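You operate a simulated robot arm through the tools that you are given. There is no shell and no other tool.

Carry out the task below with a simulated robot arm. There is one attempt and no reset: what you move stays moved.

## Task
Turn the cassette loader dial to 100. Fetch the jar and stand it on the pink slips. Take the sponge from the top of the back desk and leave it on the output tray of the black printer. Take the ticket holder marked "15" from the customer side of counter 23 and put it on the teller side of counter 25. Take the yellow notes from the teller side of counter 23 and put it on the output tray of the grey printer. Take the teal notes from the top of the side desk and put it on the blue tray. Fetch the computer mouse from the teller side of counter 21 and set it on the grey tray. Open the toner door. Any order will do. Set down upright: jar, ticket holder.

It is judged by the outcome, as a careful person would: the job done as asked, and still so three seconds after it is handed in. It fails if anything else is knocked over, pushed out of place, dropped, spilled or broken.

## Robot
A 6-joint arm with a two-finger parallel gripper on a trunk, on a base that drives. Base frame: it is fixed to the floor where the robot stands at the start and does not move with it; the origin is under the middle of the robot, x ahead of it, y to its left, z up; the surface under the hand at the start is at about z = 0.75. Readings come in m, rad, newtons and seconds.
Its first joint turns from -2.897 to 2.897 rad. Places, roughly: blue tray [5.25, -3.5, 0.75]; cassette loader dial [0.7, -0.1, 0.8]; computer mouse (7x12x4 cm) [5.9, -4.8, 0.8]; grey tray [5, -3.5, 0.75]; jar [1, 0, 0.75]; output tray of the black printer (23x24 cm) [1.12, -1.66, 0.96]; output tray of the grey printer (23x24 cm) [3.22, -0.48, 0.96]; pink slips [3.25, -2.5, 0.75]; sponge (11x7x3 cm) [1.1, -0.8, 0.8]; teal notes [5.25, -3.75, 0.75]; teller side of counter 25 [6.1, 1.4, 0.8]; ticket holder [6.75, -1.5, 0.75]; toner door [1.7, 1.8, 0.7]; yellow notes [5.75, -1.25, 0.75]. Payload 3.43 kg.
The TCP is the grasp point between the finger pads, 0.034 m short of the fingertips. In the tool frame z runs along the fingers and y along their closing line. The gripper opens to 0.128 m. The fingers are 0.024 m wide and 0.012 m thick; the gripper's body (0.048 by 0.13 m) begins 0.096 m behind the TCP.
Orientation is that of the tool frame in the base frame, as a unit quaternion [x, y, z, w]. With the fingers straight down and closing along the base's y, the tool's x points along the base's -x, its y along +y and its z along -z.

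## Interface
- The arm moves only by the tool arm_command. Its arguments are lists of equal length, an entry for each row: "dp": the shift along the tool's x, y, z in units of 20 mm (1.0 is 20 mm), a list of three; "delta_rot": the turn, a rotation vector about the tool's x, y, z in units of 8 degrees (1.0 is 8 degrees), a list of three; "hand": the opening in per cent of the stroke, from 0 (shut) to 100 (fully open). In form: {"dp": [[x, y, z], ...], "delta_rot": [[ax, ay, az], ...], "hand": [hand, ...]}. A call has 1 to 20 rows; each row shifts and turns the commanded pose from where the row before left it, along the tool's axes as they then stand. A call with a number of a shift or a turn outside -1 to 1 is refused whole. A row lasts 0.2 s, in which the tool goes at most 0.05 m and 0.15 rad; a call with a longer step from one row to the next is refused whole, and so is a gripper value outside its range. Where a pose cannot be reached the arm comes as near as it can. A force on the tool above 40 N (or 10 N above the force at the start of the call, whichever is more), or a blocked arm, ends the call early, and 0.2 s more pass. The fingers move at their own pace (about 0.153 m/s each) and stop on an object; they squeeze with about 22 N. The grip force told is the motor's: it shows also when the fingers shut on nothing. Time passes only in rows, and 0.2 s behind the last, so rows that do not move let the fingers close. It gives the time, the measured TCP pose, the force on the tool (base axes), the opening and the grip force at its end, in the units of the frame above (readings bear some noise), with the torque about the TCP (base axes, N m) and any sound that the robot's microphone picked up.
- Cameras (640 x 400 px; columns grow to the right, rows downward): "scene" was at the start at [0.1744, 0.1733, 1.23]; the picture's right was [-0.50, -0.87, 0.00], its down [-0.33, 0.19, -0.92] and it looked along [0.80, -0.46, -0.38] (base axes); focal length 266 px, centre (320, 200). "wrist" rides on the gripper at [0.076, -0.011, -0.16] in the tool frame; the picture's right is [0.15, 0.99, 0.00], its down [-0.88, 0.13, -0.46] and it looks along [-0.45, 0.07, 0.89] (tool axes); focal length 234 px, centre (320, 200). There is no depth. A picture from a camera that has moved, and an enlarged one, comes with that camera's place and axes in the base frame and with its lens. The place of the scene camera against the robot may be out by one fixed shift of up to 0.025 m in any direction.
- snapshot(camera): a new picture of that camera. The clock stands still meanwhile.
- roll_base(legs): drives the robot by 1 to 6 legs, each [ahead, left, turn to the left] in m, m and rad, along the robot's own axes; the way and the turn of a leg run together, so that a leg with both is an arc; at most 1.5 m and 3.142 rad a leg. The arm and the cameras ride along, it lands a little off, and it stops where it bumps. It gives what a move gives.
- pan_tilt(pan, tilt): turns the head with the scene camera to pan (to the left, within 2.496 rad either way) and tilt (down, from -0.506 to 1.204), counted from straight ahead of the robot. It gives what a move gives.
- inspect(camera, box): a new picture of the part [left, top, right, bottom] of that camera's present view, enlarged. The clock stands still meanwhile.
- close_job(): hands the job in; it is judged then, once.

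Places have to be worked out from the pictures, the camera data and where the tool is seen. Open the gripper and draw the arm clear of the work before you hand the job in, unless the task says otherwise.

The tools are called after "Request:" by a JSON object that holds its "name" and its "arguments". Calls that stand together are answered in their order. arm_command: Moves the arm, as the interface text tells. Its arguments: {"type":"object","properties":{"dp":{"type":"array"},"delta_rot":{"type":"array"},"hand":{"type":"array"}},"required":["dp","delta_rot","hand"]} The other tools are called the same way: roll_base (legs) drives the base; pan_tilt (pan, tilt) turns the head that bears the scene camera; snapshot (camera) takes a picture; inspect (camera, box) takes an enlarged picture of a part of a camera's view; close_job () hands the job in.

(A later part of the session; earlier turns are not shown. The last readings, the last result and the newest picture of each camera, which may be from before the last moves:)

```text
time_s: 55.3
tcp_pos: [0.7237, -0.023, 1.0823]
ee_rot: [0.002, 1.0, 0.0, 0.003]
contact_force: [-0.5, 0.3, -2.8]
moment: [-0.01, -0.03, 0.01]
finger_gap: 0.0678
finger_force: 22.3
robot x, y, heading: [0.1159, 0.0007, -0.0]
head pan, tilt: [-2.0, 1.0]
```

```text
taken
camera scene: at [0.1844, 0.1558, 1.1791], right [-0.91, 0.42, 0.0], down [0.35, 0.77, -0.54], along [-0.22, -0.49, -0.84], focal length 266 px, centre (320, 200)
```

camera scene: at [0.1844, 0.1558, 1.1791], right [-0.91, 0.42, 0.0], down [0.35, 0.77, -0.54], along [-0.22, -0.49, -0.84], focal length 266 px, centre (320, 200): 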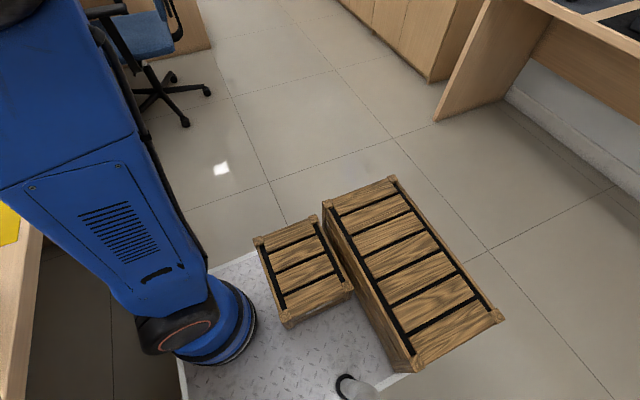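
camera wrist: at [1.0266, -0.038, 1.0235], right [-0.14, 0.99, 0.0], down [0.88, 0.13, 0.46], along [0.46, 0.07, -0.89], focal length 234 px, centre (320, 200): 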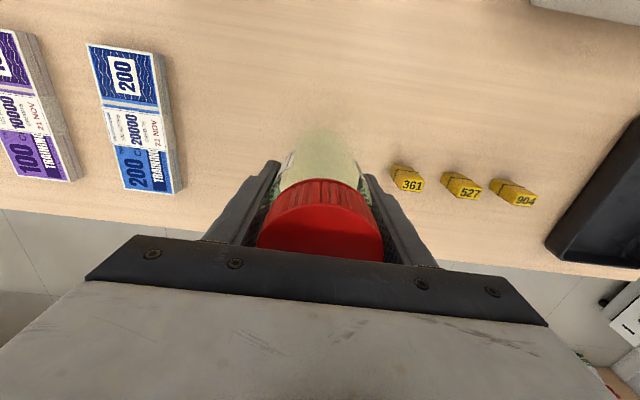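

The platform is about 0.88 m by 0.51 m. I back out from the desk, strafe left into the wide aisle, and drive ahead to about x 1.95 to look into the space between the desks.

Request:
{"name": "roll_base", "arguments": {"legs": [[-0.42, 0, 0], [0, 1.1, 0], [1.2, 0, 0], [1.05, 0, 0]]}}

Request:
{"name": "pan_tilt", "arguments": {"pan": -0.9, "tilt": 0.35}}

Request:
{"name": "snapshot", "arguments": {"camera": "scene"}}

Request:
{"name": "pan_tilt", "arguments": {"pan": 0.0, "tilt": 0.3}}

Request:
{"name": "snapshot", "arguments": {"camera": "scene"}}

Request:
{"name": "pan_tilt", "arguments": {"pan": -1.9, "tilt": 0.4}}

Request:
{"name": "snapshot", "arguments": {"camera": "scene"}}

```text
time_s: 73.8
tcp_pos: [2.5592, 0.975, 1.0806]
ee_rot: [0.025, 1.0, 0.001, 0.004]
contact_force: [-0.1, -0.7, -2.7]
moment: [-0.01, 0.0, -0.02]
finger_gap: 0.0676
finger_force: 22.2
robot x, y, heading: [1.9567, 1.0259, -0.044]
head pan, tilt: [-2.0, 1.0]
```

```text
time_s: 75.1
tcp_pos: [2.5576, 0.9756, 1.0812]
ee_rot: [0.024, 1.0, 0.0, 0.004]
contact_force: [-0.4, -0.5, -2.4]
moment: [0.06, 0.02, -0.02]
finger_gap: 0.0675
finger_force: 21.7
robot x, y, heading: [1.9578, 1.0259, -0.046]
head pan, tilt: [-0.901, 0.351]
```

```text
taken
camera scene: at [2.1145, 1.1651, 1.2339], right [-0.81, -0.58, 0.0], down [-0.2, 0.28, -0.94], along [0.55, -0.76, -0.34], focal length 266 px, centre (320, 200)
```

scene: 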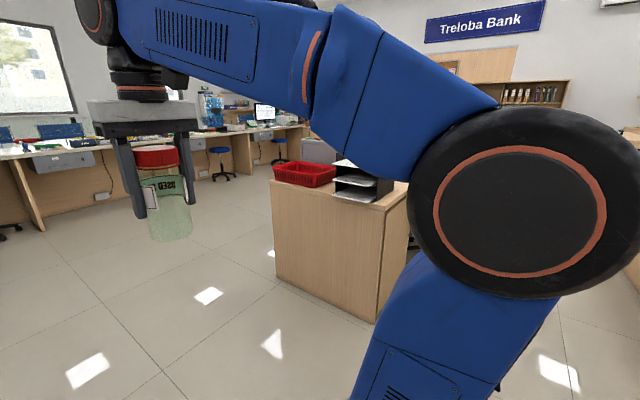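

```text
time_s: 76.3
tcp_pos: [2.5593, 0.975, 1.0817]
ee_rot: [0.024, 1.0, 0.0, 0.004]
contact_force: [0.1, -1.0, -2.8]
moment: [-0.02, 0.0, -0.01]
finger_gap: 0.0676
finger_force: 22.5
robot x, y, heading: [1.9552, 1.0268, -0.048]
head pan, tilt: [0.0, 0.3]
```

```text
taken
camera scene: at [2.1533, 1.2363, 1.2386], right [-0.05, -1.0, 0.0], down [-0.3, 0.01, -0.96], along [0.95, -0.04, -0.3], focal length 266 px, centre (320, 200)
```

scene: 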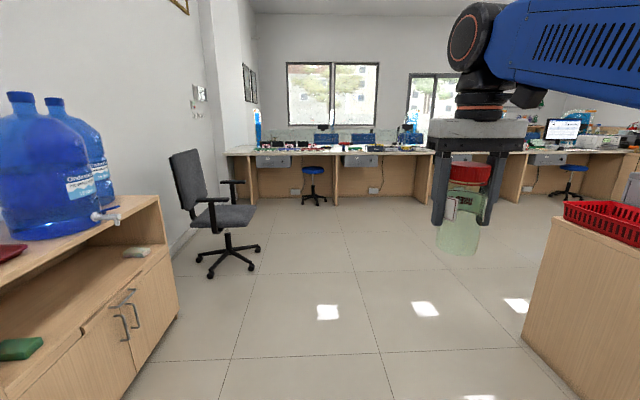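

```text
time_s: 78.2
tcp_pos: [2.559, 0.9753, 1.0815]
ee_rot: [0.024, 1.0, 0.0, 0.004]
contact_force: [-0.8, 0.7, -2.1]
moment: [0.0, 0.05, 0.0]
finger_gap: 0.0677
finger_force: 21.6
robot x, y, heading: [1.9599, 1.026, -0.04]
head pan, tilt: [-1.901, 0.4]
```

```text
taken
camera scene: at [2.0261, 1.1545, 1.2294], right [-0.93, 0.37, 0.0], down [0.14, 0.36, -0.92], along [-0.34, -0.86, -0.39], focal length 266 px, centre (320, 200)
```

scene: 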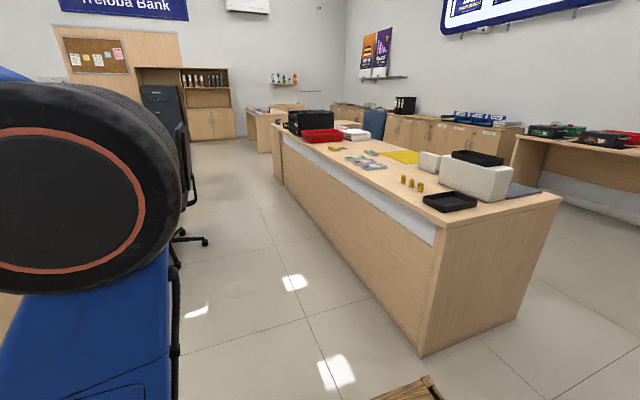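

The middle desk spans x ≈ 2.55–3.35, so the pink slips and the grey printer tray sit at its far edge and are best reached from the aisle beyond it. I drive on along the left aisle to x ≈ 4.1, correcting the heading, and look again.

Request:
{"name": "roll_base", "arguments": {"legs": [[0, 0, 0.044], [1.1, 0, 0], [1.05, 0, 0]]}}

Request:
{"name": "pan_tilt", "arguments": {"pan": 0.0, "tilt": 0.35}}

Request:
{"name": "snapshot", "arguments": {"camera": "scene"}}

Request:
{"name": "pan_tilt", "arguments": {"pan": -2.0, "tilt": 0.35}}

Request:
{"name": "snapshot", "arguments": {"camera": "scene"}}

```text
time_s: 89.2
tcp_pos: [4.6959, 0.9734, 1.0823]
ee_rot: [0.009, 1.0, 0.0, 0.003]
contact_force: [0.2, 0.9, -2.1]
moment: [-0.02, -0.04, -0.02]
finger_gap: 0.068
finger_force: 22.2
robot x, y, heading: [4.0925, 1.003, -0.019]
head pan, tilt: [-1.901, 0.4]
```

```text
time_s: 91.1
tcp_pos: [4.6952, 0.9732, 1.0811]
ee_rot: [0.009, 1.0, 0.0, 0.003]
contact_force: [-0.3, 0.0, -2.6]
moment: [0.0, -0.05, 0.01]
finger_gap: 0.0679
finger_force: 21.6
robot x, y, heading: [4.0936, 1.0064, -0.021]
head pan, tilt: [0.0, 0.351]
```

```text
taken
camera scene: at [4.2826, 1.2216, 1.2339], right [-0.02, -1.0, 0.0], down [-0.34, 0.01, -0.94], along [0.94, -0.01, -0.34], focal length 266 px, centre (320, 200)
```

scene: 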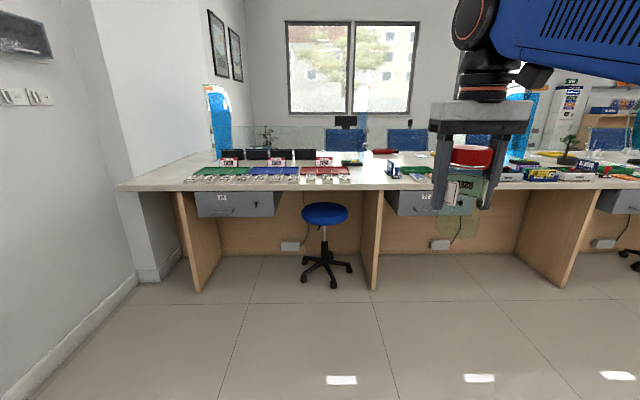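

```text
time_s: 93.0
tcp_pos: [4.6957, 0.9733, 1.0823]
ee_rot: [0.009, 1.0, 0.0, 0.004]
contact_force: [-0.2, 0.0, -1.9]
moment: [0.03, 0.01, -0.02]
finger_gap: 0.0677
finger_force: 22.5
robot x, y, heading: [4.0876, 1.0058, -0.017]
head pan, tilt: [-2.0, 0.351]
```

```text
taken
camera scene: at [4.1495, 1.139, 1.2339], right [-0.9, 0.43, 0.0], down [0.15, 0.31, -0.94], along [-0.4, -0.85, -0.34], focal length 266 px, centre (320, 200)
```

scene: 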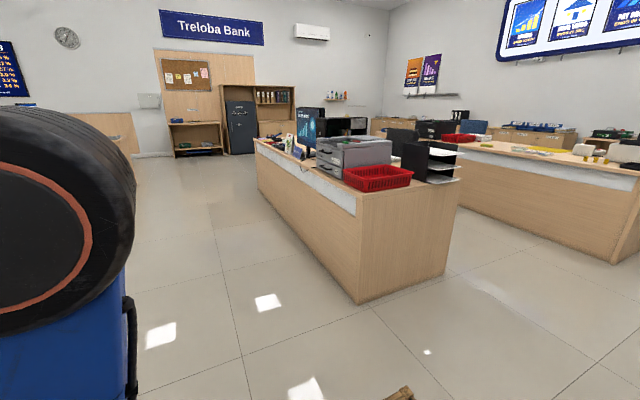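

The aisle in front of the middle desk is clear. I turn right to face −y and drive down the aisle toward the pink slips, checking the pose on the way.

Request:
{"name": "roll_base", "arguments": {"legs": [[0, 0, -1.552], [1.5, 0, 0]]}}

Request:
{"name": "pan_tilt", "arguments": {"pan": -0.3, "tilt": 0.35}}

Request:
{"name": "snapshot", "arguments": {"camera": "scene"}}

Request:
{"name": "pan_tilt", "arguments": {"pan": 1.0, "tilt": 0.35}}

Request:
{"name": "snapshot", "arguments": {"camera": "scene"}}

```text
time_s: 104.1
tcp_pos: [4.1358, -1.0888, 1.0823]
ee_rot: [0.697, 0.717, -0.002, 0.003]
contact_force: [1.3, -0.4, -3.5]
moment: [0.01, -0.01, 0.0]
finger_gap: 0.0676
finger_force: 21.9
robot x, y, heading: [4.1411, -0.482, -1.545]
head pan, tilt: [-2.0, 0.351]
```

```text
time_s: 105.8
tcp_pos: [4.1357, -1.0877, 1.0818]
ee_rot: [0.697, 0.717, -0.002, 0.003]
contact_force: [0.2, 0.3, -3.1]
moment: [-0.01, 0.0, -0.01]
finger_gap: 0.0679
finger_force: 22.3
robot x, y, heading: [4.1411, -0.479, -1.537]
head pan, tilt: [-0.3, 0.351]
```

```text
taken
camera scene: at [4.3516, -0.6471, 1.2339], right [-0.96, 0.27, 0.0], down [0.09, 0.33, -0.94], along [-0.25, -0.9, -0.34], focal length 266 px, centre (320, 200)
```

scene: 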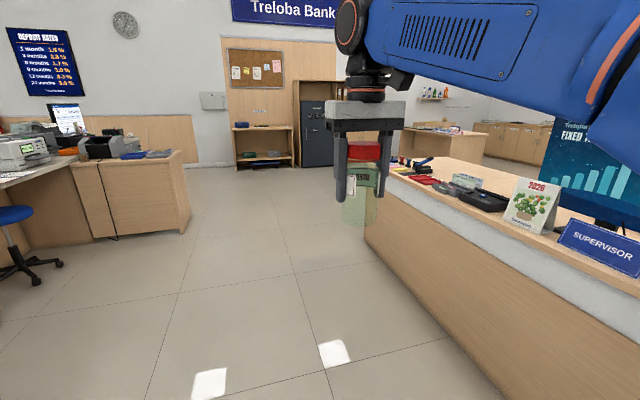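

```text
time_s: 107.3
tcp_pos: [4.1362, -1.0867, 1.0826]
ee_rot: [0.697, 0.717, -0.003, 0.002]
contact_force: [-0.4, -0.1, -3.0]
moment: [0.01, 0.01, -0.01]
finger_gap: 0.0677
finger_force: 21.8
robot x, y, heading: [4.1371, -0.4838, -1.543]
head pan, tilt: [1.0, 0.351]
```

```text
taken
camera scene: at [4.4563, -0.6053, 1.2339], right [-0.52, -0.86, 0.0], down [-0.29, 0.18, -0.94], along [0.8, -0.48, -0.34], focal length 266 px, centre (320, 200)
```

scene: 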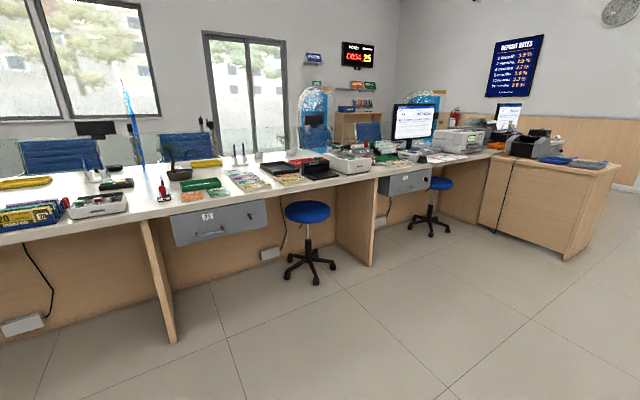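

The desk's far side with the supervisor sign is on my right. I drive on to about [3.9, −2.2], where the pink slips should be beside the arm.

Request:
{"name": "roll_base", "arguments": {"legs": [[0, 0, -0.028], [1.4, 0, 0], [0.3, -0.22, 0]]}}

Request:
{"name": "pan_tilt", "arguments": {"pan": -1.2, "tilt": 0.55}}

Request:
{"name": "snapshot", "arguments": {"camera": "scene"}}

Request:
{"name": "pan_tilt", "arguments": {"pan": -0.4, "tilt": 0.5}}

Request:
{"name": "snapshot", "arguments": {"camera": "scene"}}

```text
time_s: 116.6
tcp_pos: [3.9061, -2.7929, 1.0805]
ee_rot: [0.706, 0.708, -0.002, 0.002]
contact_force: [-0.4, 0.1, -2.3]
moment: [0.03, 0.0, -0.03]
finger_gap: 0.0676
finger_force: 22.4
robot x, y, heading: [3.9274, -2.1924, -1.563]
head pan, tilt: [1.0, 0.351]
```

```text
time_s: 118.7
tcp_pos: [3.9084, -2.7941, 1.0804]
ee_rot: [0.706, 0.708, -0.003, 0.002]
contact_force: [0.2, 0.4, -2.4]
moment: [0.0, 0.03, 0.01]
finger_gap: 0.0677
finger_force: 22.0
robot x, y, heading: [3.9245, -2.1902, -1.566]
head pan, tilt: [-1.201, 0.55]
```

```text
taken
camera scene: at [4.0767, -2.3015, 1.2157], right [-0.37, 0.93, 0.0], down [0.49, 0.19, -0.85], along [-0.79, -0.31, -0.52], focal length 266 px, centre (320, 200)
```

scene: 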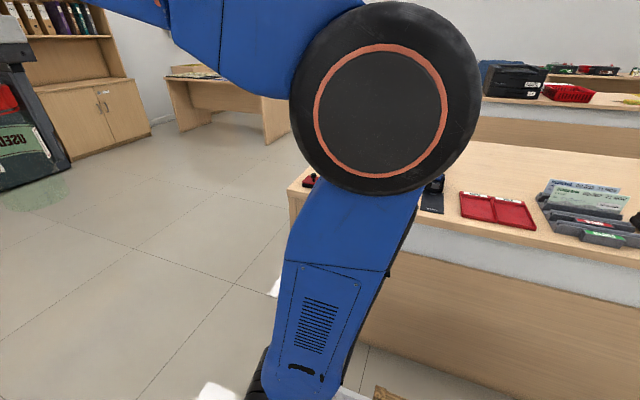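

```text
time_s: 119.8
tcp_pos: [3.9065, -2.7931, 1.0813]
ee_rot: [0.706, 0.709, -0.002, 0.003]
contact_force: [0.5, 0.3, -3.4]
moment: [-0.03, -0.01, 0.01]
finger_gap: 0.0678
finger_force: 21.5
robot x, y, heading: [3.9238, -2.1926, -1.567]
head pan, tilt: [-0.4, 0.499]
```

```text
taken
camera scene: at [4.1252, -2.3525, 1.2202], right [-0.92, 0.38, 0.0], down [0.18, 0.44, -0.88], along [-0.34, -0.81, -0.48], focal length 266 px, centre (320, 200)
```

scene: 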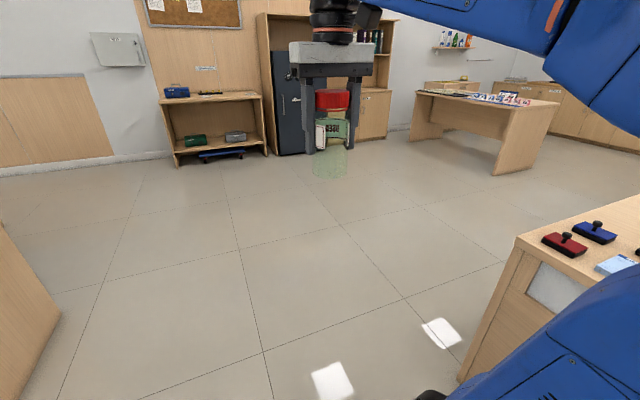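

The desk's end is near y ≈ −2.7 and the arm hides the slips. I swing the jar in an arc toward the desk at z 1.08 (well above everything) so the wrist camera can look for the pink slips.

Request:
{"name": "arm_command", "arguments": {"dp": [[0, -1, 0], [0, -1, 0], [0, -1, 0], [0, -1, 0], [0, -1, 0], [0, -1, 0], [0, -1, 0], [0, -1, 0], [0, -1, 0], [0, -1, 0], [0, -1, 0], [0, -1, 0], [0, -1, 0], [0, -1, 0], [0, -1, 0], [0, -1, 0], [0, -1, 0], [0, -1, 0], [0, -1, 0], [0, -1, 0]], "delta_rot": [[0, 0, 0], [0, 0, 0], [0, 0, 0], [0, 0, 0], [0, 0, 0], [0, 0, 0], [0, 0, 0], [0, 0, 0], [0, 0, 0], [0, 0, 0], [0, 0, 0], [0, 0, 0], [0, 0, 0], [0, 0, 0], [0, 0, 0], [0, 0, 0], [0, 0, 0], [0, 0, 0], [0, 0, 0], [0, 0, 0]], "hand": [0, 0, 0, 0, 0, 0, 0, 0, 0, 0, 0, 0, 0, 0, 0, 0, 0, 0, 0, 0]}}

Request:
{"name": "arm_command", "arguments": {"dp": [[1, 0, 0], [1, 0, 0], [1, 0, 0], [1, 0, 0], [1, 0, 0], [1, 0, 0], [1, 0, 0], [1, 0, 0], [1, 0, 0], [0, 0, 0], [0, 0, 0], [0, 0, 0], [0, 0, 0], [0, 0, 0], [0, 0, 0], [0, 0, 0], [0, 0, 0], [0, 0, 0], [0, 0, 0], [0, 0, 0]], "delta_rot": [[0, 0, 0], [0, 0, 0], [0, 0, 0], [0, 0, 0], [0, 0, 0], [0, 0, 0], [0, 0, 0], [0, 0, 0], [0, 0, 0], [0, 0, 1], [0, 0, 1], [0, 0, 1], [0, 0, 1], [0, 0, 1], [0, 0, 1], [0, 0, 1], [0, 0, 1], [0, 0, 1], [0, 0, 1], [0, 0, 1]], "hand": [0, 0, 0, 0, 0, 0, 0, 0, 0, 0, 0, 0, 0, 0, 0, 0, 0, 0, 0, 0]}}

Request:
{"name": "snapshot", "arguments": {"camera": "wrist"}}

Request:
{"name": "pan_tilt", "arguments": {"pan": -1.0, "tilt": 0.55}}

Request:
{"name": "snapshot", "arguments": {"camera": "scene"}}

```text
time_s: 124.0
tcp_pos: [3.507, -2.7943, 1.0811]
ee_rot: [0.706, 0.708, -0.002, 0.002]
contact_force: [0.2, 0.1, -2.8]
moment: [-0.03, 0.03, -0.04]
finger_gap: 0.0676
finger_force: 22.1
robot x, y, heading: [3.9284, -2.1892, -1.562]
head pan, tilt: [-0.4, 0.499]
```

```text
time_s: 128.2
tcp_pos: [3.5066, -2.6143, 1.0814]
ee_rot: [1.0, 0.017, 0.0, 0.004]
contact_force: [-0.3, -0.2, -2.9]
moment: [-0.01, -0.01, -0.02]
finger_gap: 0.0676
finger_force: 21.3
robot x, y, heading: [3.9242, -2.1913, -1.566]
head pan, tilt: [-0.4, 0.499]
```

```text
taken
camera wrist: at [3.5802, -2.6002, 1.2398], right [0.18, -0.98, 0.01], down [-0.88, -0.16, 0.46], along [-0.45, -0.09, -0.89], focal length 234 px, centre (320, 200)
```

wrist: 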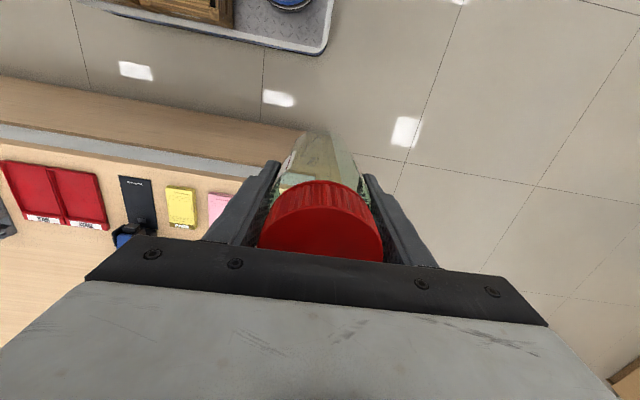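

```text
time_s: 129.2
tcp_pos: [3.5067, -2.6133, 1.0815]
ee_rot: [1.0, 0.019, 0.001, 0.003]
contact_force: [-0.4, 0.0, -3.0]
moment: [0.03, -0.01, -0.02]
finger_gap: 0.0678
finger_force: 21.9
robot x, y, heading: [3.9264, -2.1914, -1.567]
head pan, tilt: [-1.0, 0.55]
```

```text
taken
camera scene: at [4.0849, -2.3174, 1.2157], right [-0.55, 0.84, 0.0], down [0.44, 0.29, -0.85], along [-0.71, -0.47, -0.52], focal length 266 px, centre (320, 200)
```

scene: 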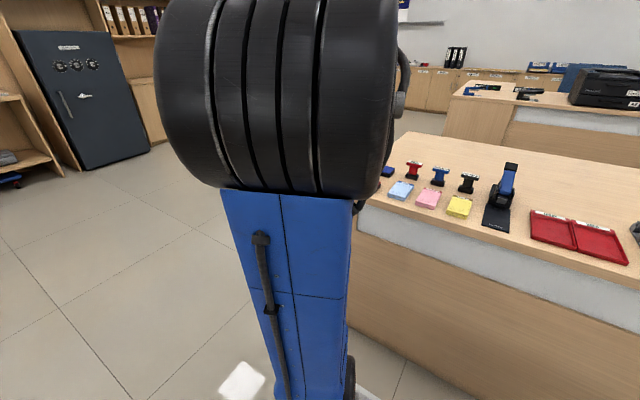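

The pink pad lies between the blue and yellow pads at about [3.26, −2.41]. I shift the hand 0.08 m to −y so that the whole pink pad shows beside the fingers.

Request:
{"name": "arm_command", "arguments": {"dp": [[0, 1, 0], [0, 1, 0], [0, 1, 0], [0, 1, 0], [0, 0, 0]], "delta_rot": [[0, 0, 0], [0, 0, 0], [0, 0, 0], [0, 0, 0.24], [0, 0, 0]], "hand": [0, 0, 0, 0, 0]}}

Request:
{"name": "inspect", "arguments": {"camera": "wrist", "box": [80, 140, 280, 265]}}

Request:
{"name": "inspect", "arguments": {"camera": "scene", "box": [360, 140, 560, 265]}}

```text
time_s: 130.4
tcp_pos: [3.5096, -2.6936, 1.0833]
ee_rot: [1.0, 0.002, 0.0, 0.004]
contact_force: [-0.1, -0.1, -2.9]
moment: [-0.01, 0.02, 0.03]
finger_gap: 0.0676
finger_force: 21.6
robot x, y, heading: [3.9269, -2.1899, -1.567]
head pan, tilt: [-1.0, 0.55]
```

```text
3.20 times, centred on (180, 202) of wrist
camera zoom: at [3.5834, -2.683, 1.2417], right [0.15, -0.99, 0.01], down [-0.88, -0.13, 0.46], along [-0.45, -0.07, -0.89], focal length 749 px, centre (768, 192)
```

zoom: 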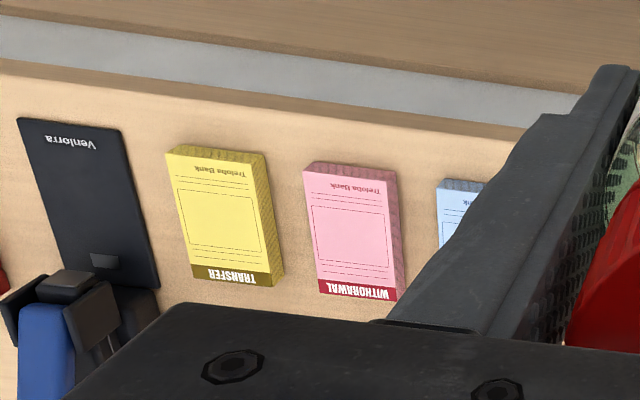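

```text
3.20 times, centred on (460, 202) of scene
camera zoom: at [4.0849, -2.3174, 1.2157], right [-0.55, 0.84, 0.0], down [0.44, 0.28, -0.85], along [-0.71, -0.46, -0.52], focal length 852 px, centre (-128, 192)
```

zoom: 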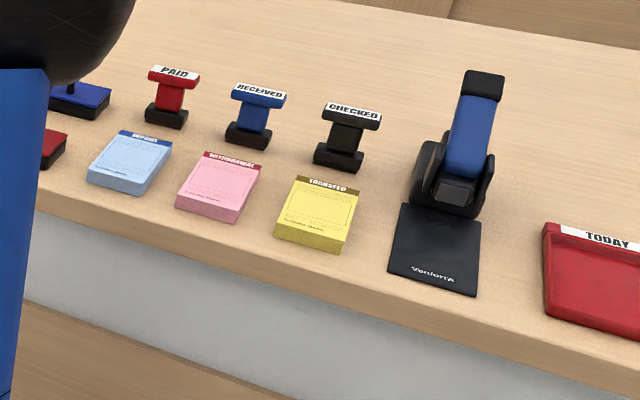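

From the wrist view the pink pad's top spans x 3.211–3.317, y −2.455 to −2.398, so its centre is about [3.264, −2.427]. I move the jar over that point, then lower to z 0.93 for a check.

Request:
{"name": "arm_command", "arguments": {"dp": [[-0.877, -0.954, 0], [-0.877, -0.954, 0], [-0.877, -0.954, 0], [-0.877, -0.954, 0], [-0.877, -0.954, 0], [-0.877, -0.954, 0], [-0.877, -0.954, 0], [-0.877, -0.954, 0], [-0.877, -0.954, 0], [-0.877, -0.954, 0], [-0.877, -0.954, 0], [-0.877, -0.954, 0], [-0.877, -0.954, 0], [-0.877, -0.954, 0], [0, 0, 0]], "delta_rot": [[0, 0, 0], [0, 0, 0], [0, 0, 0], [0, 0, 0], [0, 0, 0], [0, 0, 0], [0, 0, 0], [0, 0, 0], [0, 0, 0], [0, 0, 0], [0, 0, 0], [0, 0, 0], [0, 0, 0], [0, 0, 0], [0, 0, 0]], "hand": [0, 0, 0, 0, 0, 0, 0, 0, 0, 0, 0, 0, 0, 0, 0]}}

Request:
{"name": "arm_command", "arguments": {"dp": [[0, 0, 1], [0, 0, 1], [0, 0, 1], [0, 0, 1], [0, 0, 1], [0, 0, 1], [0, 0, 1], [0, 0, 0.5], [0, 0, 0]], "delta_rot": [[0, 0, 0], [0, 0, 0], [0, 0, 0], [0, 0, 0], [0, 0, 0], [0, 0, 0], [0, 0, 0], [0, 0, 0], [0, 0, 0]], "hand": [0, 0, 0, 0, 0, 0, 0, 0, 0]}}

Request:
{"name": "snapshot", "arguments": {"camera": "wrist"}}

Request:
{"name": "snapshot", "arguments": {"camera": "scene"}}

```text
time_s: 133.6
tcp_pos: [3.2638, -2.4275, 1.0801]
ee_rot: [1.0, 0.002, 0.001, 0.004]
contact_force: [0.4, 0.6, -2.3]
moment: [-0.01, 0.0, 0.01]
finger_gap: 0.0677
finger_force: 21.6
robot x, y, heading: [3.9286, -2.1885, -1.568]
head pan, tilt: [-1.0, 0.55]
```

```text
time_s: 135.6
tcp_pos: [3.2644, -2.4295, 0.9297]
ee_rot: [1.0, 0.002, -0.001, 0.004]
contact_force: [-0.4, 0.4, -3.2]
moment: [0.04, 0.01, 0.0]
finger_gap: 0.0675
finger_force: 21.9
robot x, y, heading: [3.9273, -2.1883, -1.567]
head pan, tilt: [-1.0, 0.55]
```

```text
taken
camera wrist: at [3.338, -2.4182, 1.0888], right [0.15, -0.99, 0.01], down [-0.88, -0.13, 0.46], along [-0.45, -0.07, -0.89], focal length 234 px, centre (320, 200)
```

wrist: 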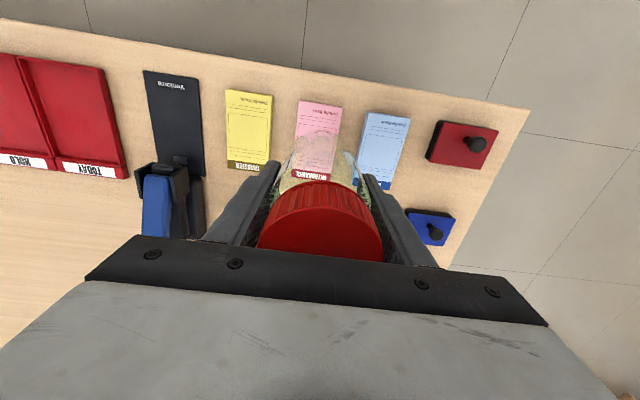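

```text
taken
camera scene: at [4.0848, -2.3174, 1.2157], right [-0.55, 0.84, 0.0], down [0.44, 0.28, -0.85], along [-0.71, -0.46, -0.52], focal length 266 px, centre (320, 200)
```

scene: 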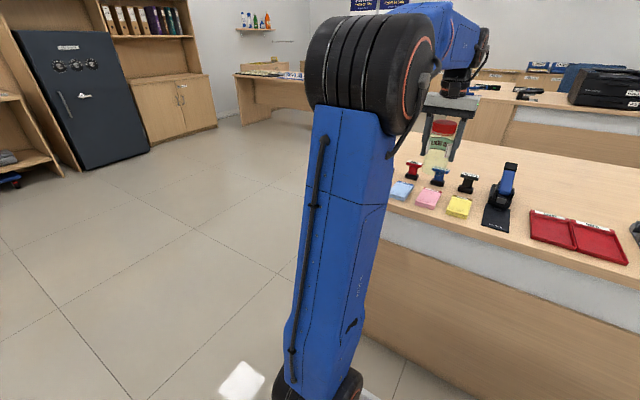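

The pad reads the same from here (centre [3.26, −2.426]) and the jar is over it. I lower to just above contact.

Request:
{"name": "arm_command", "arguments": {"dp": [[0, 0.1, 1], [0, 0, 1], [0, 0, 1], [0, 0, 0.8], [0, 0, 0]], "delta_rot": [[0, 0, 0], [0, 0, 0], [0, 0, 0], [0, 0, 0], [0, 0, 0]], "hand": [0, 0, 0, 0, 0]}}

Request:
{"name": "inspect", "arguments": {"camera": "scene", "box": [380, 100, 520, 240]}}

Request:
{"name": "snapshot", "arguments": {"camera": "wrist"}}

```text
time_s: 136.8
tcp_pos: [3.2612, -2.4328, 0.8523]
ee_rot: [1.0, 0.002, 0.0, 0.003]
contact_force: [0.2, -0.2, -3.3]
moment: [0.01, -0.02, -0.02]
finger_gap: 0.0678
finger_force: 22.2
robot x, y, heading: [3.9285, -2.1874, -1.567]
head pan, tilt: [-1.0, 0.55]
```

```text
2.86 times, centred on (450, 170) of scene
camera zoom: at [4.0848, -2.3174, 1.2157], right [-0.55, 0.84, 0.0], down [0.44, 0.28, -0.85], along [-0.71, -0.46, -0.52], focal length 761 px, centre (-51, 286)
```

zoom: 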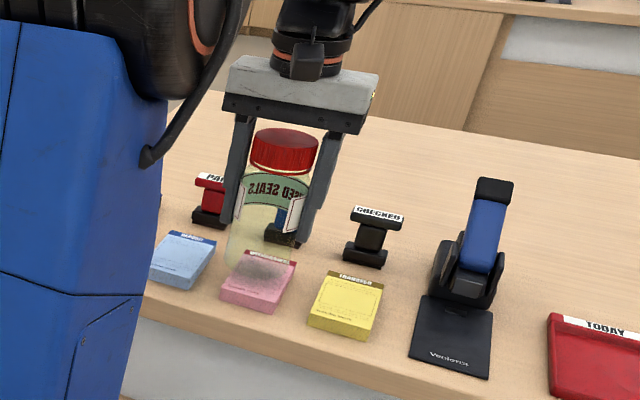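

```text
taken
camera wrist: at [3.3358, -2.4206, 1.0124], right [0.15, -0.99, 0.01], down [-0.88, -0.13, 0.46], along [-0.45, -0.07, -0.89], focal length 234 px, centre (320, 200)
```

wrist: 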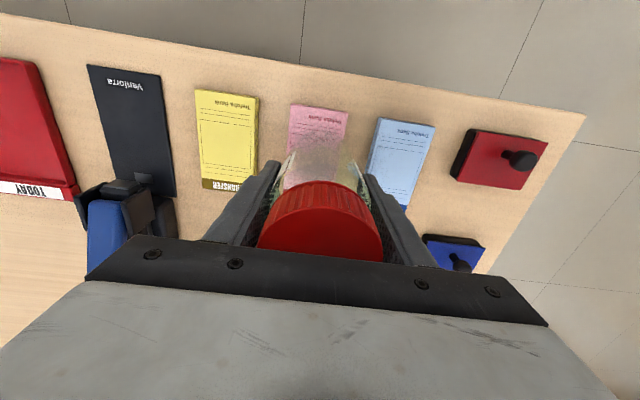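

The jar is just above the pad and about 6 mm off toward the blue one. I correct that and lower in small steps until contact.

Request:
{"name": "arm_command", "arguments": {"dp": [[0, -0.3, 0], [0, 0, 0.15], [0, 0, 0], [0, 0, 0.1], [0, 0, 0]], "delta_rot": [[0, 0, 0], [0, 0, 0], [0, 0, 0], [0, 0, 0], [0, 0, 0]], "hand": [0, 0, 0, 0, 0]}}

Request:
{"name": "inspect", "arguments": {"camera": "scene", "box": [400, 130, 480, 230]}}

```text
time_s: 138.0
tcp_pos: [3.2622, -2.4255, 0.8474]
ee_rot: [1.0, 0.002, 0.0, 0.003]
contact_force: [0.6, 0.4, -3.0]
moment: [0.01, 0.02, -0.02]
finger_gap: 0.0676
finger_force: 22.1
robot x, y, heading: [3.9261, -2.1889, -1.57]
head pan, tilt: [-1.0, 0.55]
```

```text
4.00 times, centred on (440, 180) of scene
camera zoom: at [4.0848, -2.3174, 1.2157], right [-0.55, 0.84, 0.0], down [0.44, 0.28, -0.85], along [-0.71, -0.46, -0.52], focal length 1066 px, centre (-160, 280)
```

zoom: 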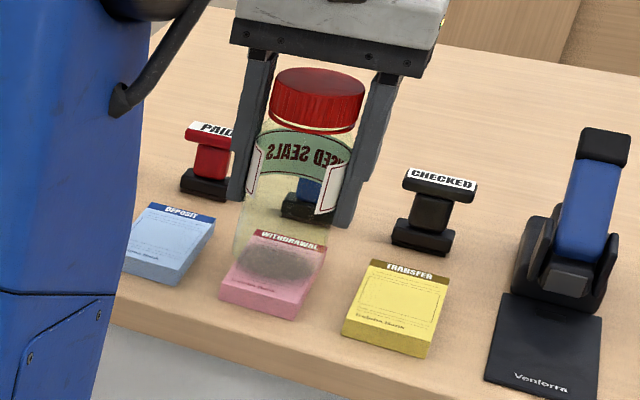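

There is a contact shadow but no contact force yet; I lower another few millimetres.

Request:
{"name": "arm_command", "arguments": {"dp": [[0, 0, 0.1], [0, 0, 0.1], [0, 0, 0]], "delta_rot": [[0, 0, 0], [0, 0, 0], [0, 0, 0]], "hand": [0, 0, 0]}}

Request:
{"name": "arm_command", "arguments": {"dp": [[0, 0, 0.1], [0, 0, 0.1], [0, 0, 0]], "delta_rot": [[0, 0, 0], [0, 0, 0], [0, 0, 0]], "hand": [0, 0, 0]}}

```text
time_s: 138.8
tcp_pos: [3.2631, -2.4243, 0.8443]
ee_rot: [1.0, 0.002, 0.0, 0.004]
contact_force: [0.5, 0.7, -2.1]
moment: [0.01, -0.01, -0.02]
finger_gap: 0.0678
finger_force: 21.8
robot x, y, heading: [3.9234, -2.1868, -1.565]
head pan, tilt: [-1.0, 0.55]
```

```text
time_s: 139.6
tcp_pos: [3.2644, -2.4256, 0.8409]
ee_rot: [1.0, 0.002, -0.001, 0.004]
contact_force: [0.3, -2.1, 19.0]
moment: [0.15, 0.07, 0.0]
finger_gap: 0.0679
finger_force: 21.6
robot x, y, heading: [3.9252, -2.188, -1.563]
head pan, tilt: [-1.0, 0.55]
```

The jar is on the pad (19 N upward). I ease up 1 mm, open the fingers a little and rise straight up.

Request:
{"name": "arm_command", "arguments": {"dp": [[0, 0, -0.06], [0, 0, 0], [0, 0, 0], [0, 0, 0], [0, 0, -0.5], [0, 0, -1], [0, 0, -1], [0, 0, -1], [0, 0, -1], [0, 0, -1], [0, 0, -1], [0, 0, -1], [0, 0, -1], [0, 0, -1], [0, 0, 0]], "delta_rot": [[0, 0, 0], [0, 0, 0], [0, 0, 0], [0, 0, 0], [0, 0, 0], [0, 0, 0], [0, 0, 0], [0, 0, 0], [0, 0, 0], [0, 0, 0], [0, 0, 0], [0, 0, 0], [0, 0, 0], [0, 0, 0], [0, 0, 0]], "hand": [0, 75, 75, 75, 75, 75, 75, 75, 75, 75, 75, 75, 75, 75, 75]}}

Request:
{"name": "inspect", "arguments": {"camera": "scene", "box": [380, 100, 520, 240]}}

Request:
{"name": "snapshot", "arguments": {"camera": "wrist"}}

```text
time_s: 142.8
tcp_pos: [3.263, -2.4211, 1.0321]
ee_rot: [1.0, 0.002, 0.0, 0.004]
contact_force: [-0.4, -0.8, -0.5]
moment: [0.01, -0.02, -0.03]
finger_gap: 0.0961
finger_force: 0.1
robot x, y, heading: [3.9252, -2.1827, -1.562]
head pan, tilt: [-1.0, 0.55]
```

```text
2.86 times, centred on (450, 170) of scene
camera zoom: at [4.0848, -2.3173, 1.2157], right [-0.55, 0.84, 0.0], down [0.44, 0.28, -0.85], along [-0.71, -0.46, -0.52], focal length 761 px, centre (-51, 286)
```

zoom: 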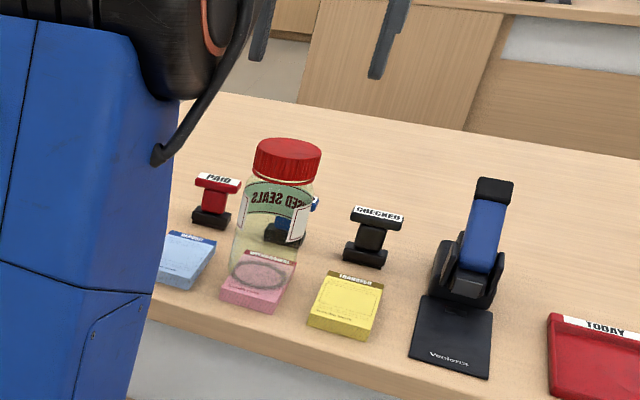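

```text
taken
camera wrist: at [3.3367, -2.4113, 1.1912], right [0.15, -0.99, 0.01], down [-0.88, -0.13, 0.46], along [-0.45, -0.07, -0.89], focal length 234 px, centre (320, 200)
```

wrist: 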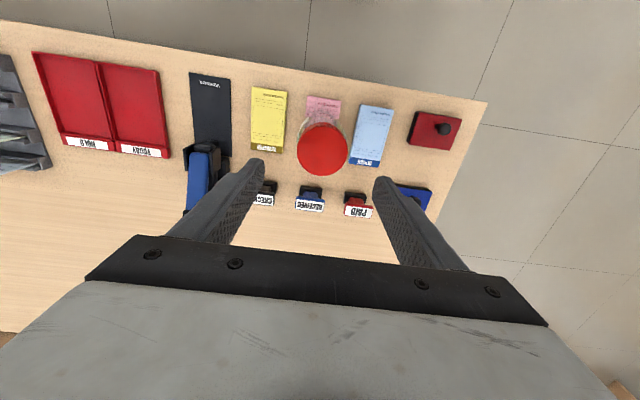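

The jar stands upright on the pink slips. I rise a little, draw the arm back in an arc and turn the tool to its driving pose.

Request:
{"name": "arm_command", "arguments": {"dp": [[0, 0, -1], [0, 0, -1], [1, 0, 0], [1, 0, 0], [1, 0, 0], [1, 0, 0], [1, 0, 0], [1, 0, 0], [1, 0, 0], [1, 0, 0], [1, 0, 0], [1, 0, 0], [1, 0, 0], [1, 0, 0]], "delta_rot": [[0, 0, 0], [0, 0, 0], [0, 0, 0], [0, 0, 0], [0, 0, 0], [0, 0, 0], [0, 0, 0], [0, 0, 0], [0, 0, 0], [0, 0, 0], [0, 0, 0], [0, 0, 0], [0, 0, 0], [0, 0, 0]], "hand": [75, 75, 75, 75, 75, 75, 75, 75, 75, 75, 75, 75, 75, 75]}}

Request:
{"name": "arm_command", "arguments": {"dp": [[0, 1, 0], [0, 1, 0], [0, 1, 0], [0, 1, 0], [0, 1, 0], [0, 1, 0], [0, 1, 0], [0, 1, 0], [0, 0, 0], [0, 0, 0], [0, 0, 0], [0, 0, 0], [0, 0, 0], [0, 0, 0], [0, 0, 0], [0, 0, 0], [0, 0, 0], [0, 0, 0], [0, 0, 0]], "delta_rot": [[0, 0, 0], [0, 0, 0], [0, 0, 0], [0, 0, 0], [0, 0, 0], [0, 0, 0], [0, 0, 0], [0, 0, 0], [0, 0, -1], [0, 0, -1], [0, 0, -1], [0, 0, -1], [0, 0, -1], [0, 0, -1], [0, 0, -1], [0, 0, -1], [0, 0, -1], [0, 0, -1], [0, 0, -1]], "hand": [75, 75, 75, 75, 75, 75, 75, 75, 75, 75, 75, 75, 75, 75, 75, 75, 75, 75, 75]}}

Request:
{"name": "arm_command", "arguments": {"dp": [[-1, 0, 0], [-1, 0, 0], [-1, 0, 0], [-1, 0, 0], [-1, 0, 0], [-1, 0, 0], [-1, 0, 0], [-1, 0, 0], [-1, 0, 0], [-1, 0, 0], [0, 1, 0], [0, 1, 0], [0, 1, 0], [0, 1, 0], [0, 1, 0], [0, 1, 0], [0, 1, 0], [0, 1, 0], [0, 1, 0], [0, 1, 0]], "delta_rot": [[0, 0, 0], [0, 0, 0], [0, 0, 0], [0, 0, 0], [0, 0, 0], [0, 0, 0], [0, 0, 0], [0, 0, 0], [0, 0, 0], [0, 0, 0], [0, 0, 0], [0, 0, 0], [0, 0, 0], [0, 0, 0], [0, 0, 0], [0, 0, 0], [0, 0, 0], [0, 0, 0], [0, 0, 0], [0, 0, 0]], "hand": [75, 75, 75, 75, 75, 75, 75, 75, 75, 75, 75, 75, 75, 75, 75, 75, 75, 75, 75, 75]}}

Request:
{"name": "arm_command", "arguments": {"dp": [[0, 1, 0], [0, 1, 0], [0, 1, 0], [0, 1, 0], [0, 1, 0], [0, 1, 0], [0, 1, 0], [0, 1, 0]], "delta_rot": [[0, 0, 0], [0, 0, 0], [0, 0, 0], [0, 0, 0], [0, 0, 0], [0, 0, 0], [0, 0, 0], [0, 0, 0]], "hand": [75, 75, 75, 75, 75, 75, 75, 75]}}

Request:
{"name": "pan_tilt", "arguments": {"pan": 0.7, "tilt": 0.4}}

Request:
{"name": "snapshot", "arguments": {"camera": "scene"}}

```text
time_s: 145.8
tcp_pos: [3.5044, -2.4227, 1.0713]
ee_rot: [1.0, 0.001, 0.0, 0.003]
contact_force: [-0.5, 0.3, -0.4]
moment: [-0.03, -0.04, -0.02]
finger_gap: 0.096
finger_force: 0.0
robot x, y, heading: [3.9275, -2.1876, -1.569]
head pan, tilt: [-1.0, 0.55]
```

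```text
time_s: 149.8
tcp_pos: [3.5045, -2.5822, 1.072]
ee_rot: [0.717, 0.697, -0.003, 0.002]
contact_force: [0.5, -0.4, 0.3]
moment: [0.01, 0.03, 0.02]
finger_gap: 0.0959
finger_force: 0.0
robot x, y, heading: [3.9269, -2.1887, -1.563]
head pan, tilt: [-1.0, 0.55]
```

```text
time_s: 154.0
tcp_pos: [3.6977, -2.788, 1.0729]
ee_rot: [0.717, 0.697, -0.003, 0.003]
contact_force: [0.4, -0.1, -1.0]
moment: [0.02, 0.01, 0.04]
finger_gap: 0.096
finger_force: 0.0
robot x, y, heading: [3.9264, -2.1895, -1.564]
head pan, tilt: [-1.0, 0.55]
```

```text
time_s: 155.8
tcp_pos: [3.859, -2.7947, 1.0738]
ee_rot: [0.718, 0.696, -0.003, 0.003]
contact_force: [0.5, 0.1, -0.2]
moment: [-0.02, 0.01, 0.0]
finger_gap: 0.0961
finger_force: 0.0
robot x, y, heading: [3.9273, -2.1895, -1.567]
head pan, tilt: [-1.0, 0.55]
```

```text
time_s: 157.5
tcp_pos: [3.8566, -2.7948, 1.0731]
ee_rot: [0.718, 0.696, -0.002, 0.003]
contact_force: [0.1, -0.6, -0.5]
moment: [-0.01, 0.01, 0.0]
finger_gap: 0.0959
finger_force: 0.1
robot x, y, heading: [3.9251, -2.1894, -1.568]
head pan, tilt: [0.7, 0.4]
```

```text
taken
camera scene: at [4.2203, -2.339, 1.2294], right [-0.76, -0.65, 0.0], down [-0.25, 0.3, -0.92], along [0.6, -0.7, -0.39], focal length 266 px, centre (320, 200)
```

scene: 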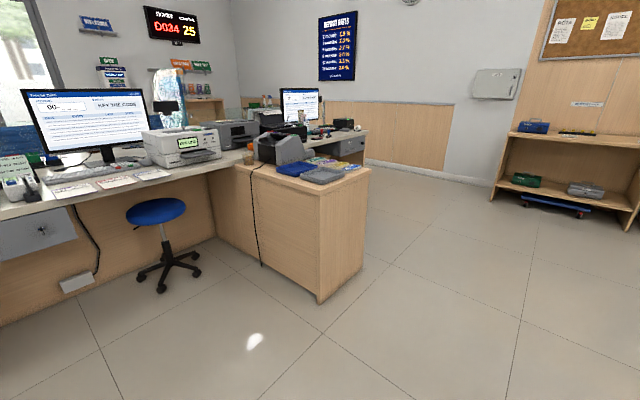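

The side desk with the trays is ahead-left. I enlarge that part of the view to find the trays, the teal notes and the desk's edges.

Request:
{"name": "inspect", "arguments": {"camera": "scene", "box": [200, 120, 420, 320]}}

Request:
{"name": "inspect", "arguments": {"camera": "scene", "box": [230, 80, 390, 200]}}

```text
2.00 times, centred on (310, 220) of scene
camera zoom: at [4.2203, -2.339, 1.2294], right [-0.76, -0.65, 0.0], down [-0.25, 0.3, -0.92], along [0.6, -0.7, -0.39], focal length 533 px, centre (340, 160)
```

zoom: 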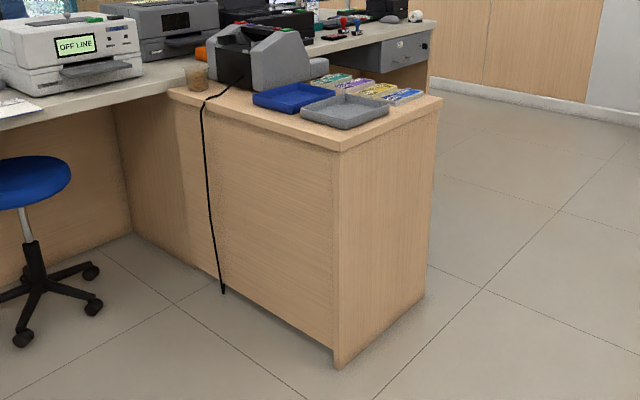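

```text
3.33 times, centred on (310, 140) of scene
camera zoom: at [4.2203, -2.339, 1.2294], right [-0.76, -0.65, 0.0], down [-0.25, 0.3, -0.92], along [0.6, -0.7, -0.39], focal length 888 px, centre (353, 400)
```

zoom: 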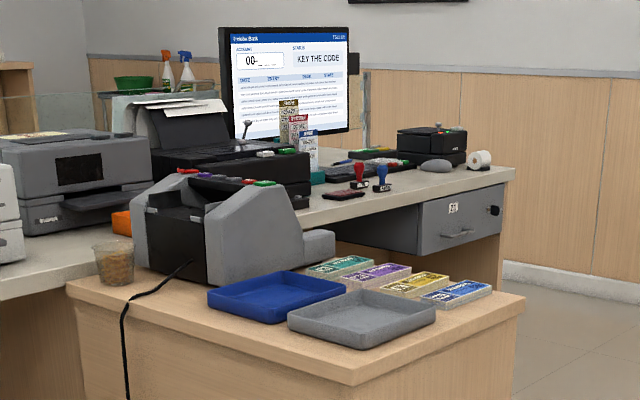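

The side desk's end face is at x ≈ 5.05, front face at y ≈ −3.28, with the teal bundle behind the blue tray. I drive to stand beside its end at about [4.68, −3.25], facing −y with the desk on my left.

Request:
{"name": "roll_base", "arguments": {"legs": [[1.06, 0.6, 0], [0, 0.14, 0]]}}

Request:
{"name": "pan_tilt", "arguments": {"pan": 1.3, "tilt": 0.6}}

Request:
{"name": "snapshot", "arguments": {"camera": "scene"}}

Request:
{"name": "pan_tilt", "arguments": {"pan": 0.6, "tilt": 0.4}}

Request:
{"name": "snapshot", "arguments": {"camera": "scene"}}

```text
time_s: 164.6
tcp_pos: [4.5796, -3.8519, 1.0734]
ee_rot: [0.725, 0.689, -0.003, 0.002]
contact_force: [0.0, -0.8, -0.7]
moment: [0.03, 0.01, -0.01]
finger_gap: 0.096
finger_force: 0.1
robot x, y, heading: [4.6572, -3.2451, -1.583]
head pan, tilt: [0.7, 0.4]
```

```text
time_s: 165.6
tcp_pos: [4.5783, -3.8518, 1.0734]
ee_rot: [0.724, 0.69, -0.002, 0.002]
contact_force: [0.3, 0.4, -0.3]
moment: [0.02, 0.0, 0.01]
finger_gap: 0.0957
finger_force: 0.2
robot x, y, heading: [4.6601, -3.2459, -1.578]
head pan, tilt: [1.3, 0.6]
```

```text
taken
camera scene: at [4.9758, -3.3554, 1.2112], right [-0.28, -0.96, 0.0], down [-0.54, 0.16, -0.83], along [0.79, -0.23, -0.56], focal length 266 px, centre (320, 200)
```

scene: 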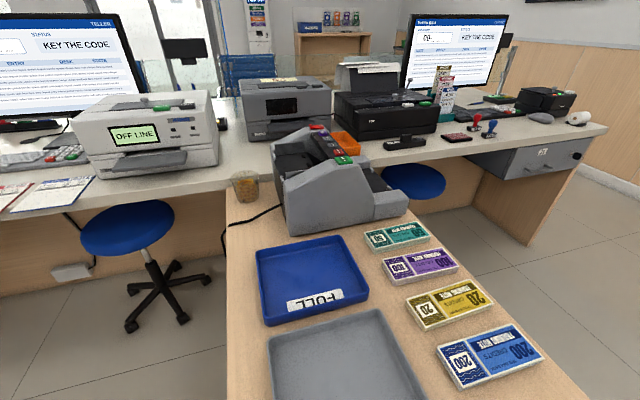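

```text
time_s: 166.7
tcp_pos: [4.5785, -3.8517, 1.0746]
ee_rot: [0.724, 0.689, -0.002, 0.003]
contact_force: [-0.1, -1.5, -0.2]
moment: [0.01, 0.01, 0.0]
finger_gap: 0.0961
finger_force: 0.0
robot x, y, heading: [4.6603, -3.2513, -1.585]
head pan, tilt: [0.6, 0.4]
```

```text
taken
camera scene: at [4.9424, -3.4078, 1.2294], right [-0.83, -0.56, 0.0], down [-0.22, 0.32, -0.92], along [0.51, -0.77, -0.39], focal length 266 px, centre (320, 200)
```

scene: 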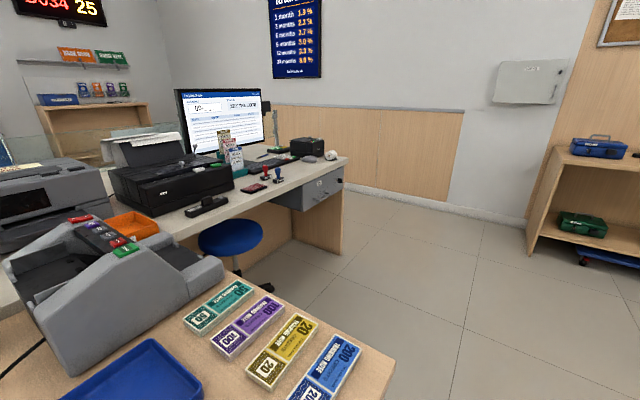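

The teal bundle (50s) lies behind the blue tray at about [5.39, −3.66]. I swing the hand out over the desk end at z 1.07 and turn the tool so the wrist camera looks along +x.

Request:
{"name": "arm_command", "arguments": {"dp": [[0, 1, 0], [0, 1, 0], [0, 1, 0], [0, 1, 0], [0, 1, 0], [0, 1, 0], [0, 1, 0], [0, 1, 0], [0, 1, 0], [0, 1, 0], [0, 1, 0], [0, 1, 0], [0, 1, 0], [0, 1, 0], [0, 1, 0], [0, 1, 0], [0, 1, 0], [0, 1, 0], [0, 1, 0], [0, 1, 0]], "delta_rot": [[0, 0, 0], [0, 0, 0], [0, 0, 0], [0, 0, 0], [0, 0, 0], [0, 0, 0], [0, 0, 0], [0, 0, 0], [0, 0, 0], [0, 0, 0], [0, 0, 0], [0, 0, 0], [0, 0, 0], [0, 0, 0], [0, 0, 0], [0, 0, 0], [0, 0, 0], [0, 0, 0], [0, 0, 0], [0, 0, 0]], "hand": [75, 75, 75, 75, 75, 75, 75, 75, 75, 75, 75, 75, 75, 75, 75, 75, 75, 75, 75, 75]}}

Request:
{"name": "arm_command", "arguments": {"dp": [[1, 0, 0], [1, 0, 0], [1, 0, 0], [1, 0, 0], [1, 0, 0], [1, 0, 0], [1, 0, 0], [1, 0, 0], [0, 0, 0], [0, 0, 0], [0, 0, 0], [0, 0, 0], [0, 0, 0], [0, 0, 0], [0, 0, 0], [0, 0, 0], [0, 0, 0], [0, 0, 0], [0, 0, 0]], "delta_rot": [[0, 0, 0], [0, 0, 0], [0, 0, 0], [0, 0, 0], [0, 0, 0], [0, 0, 0], [0, 0, 0], [0, 0, 0], [0, 0, -1], [0, 0, -1], [0, 0, -1], [0, 0, -1], [0, 0, -1], [0, 0, -1], [0, 0, -1], [0, 0, -1], [0, 0, -1], [0, 0, -1], [0, 0, -0.9]], "hand": [75, 75, 75, 75, 75, 75, 75, 75, 75, 75, 75, 75, 75, 75, 75, 75, 75, 75, 75]}}

Request:
{"name": "snapshot", "arguments": {"camera": "wrist"}}

```text
time_s: 170.9
tcp_pos: [4.9776, -3.8681, 1.073]
ee_rot: [0.724, 0.689, -0.003, 0.003]
contact_force: [0.1, 0.8, -0.3]
moment: [-0.03, -0.01, -0.01]
finger_gap: 0.0959
finger_force: 0.0
robot x, y, heading: [4.6607, -3.2485, -1.581]
head pan, tilt: [0.6, 0.4]
```

```text
time_s: 174.9
tcp_pos: [4.9867, -3.7123, 1.0713]
ee_rot: [0.047, 0.999, -0.003, -0.001]
contact_force: [0.3, 0.5, 0.5]
moment: [0.0, -0.01, 0.02]
finger_gap: 0.0959
finger_force: 0.1
robot x, y, heading: [4.6592, -3.2474, -1.582]
head pan, tilt: [0.6, 0.4]
```

```text
taken
camera wrist: at [4.9082, -3.7154, 1.2319], right [-0.05, 1.0, -0.01], down [0.89, 0.05, 0.45], along [0.45, 0.02, -0.89], focal length 234 px, centre (320, 200)
```

wrist: 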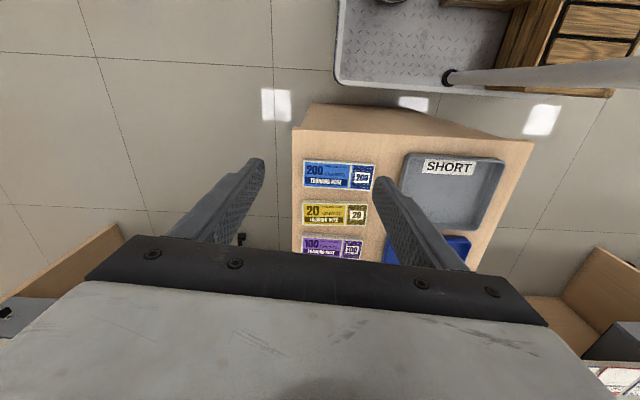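

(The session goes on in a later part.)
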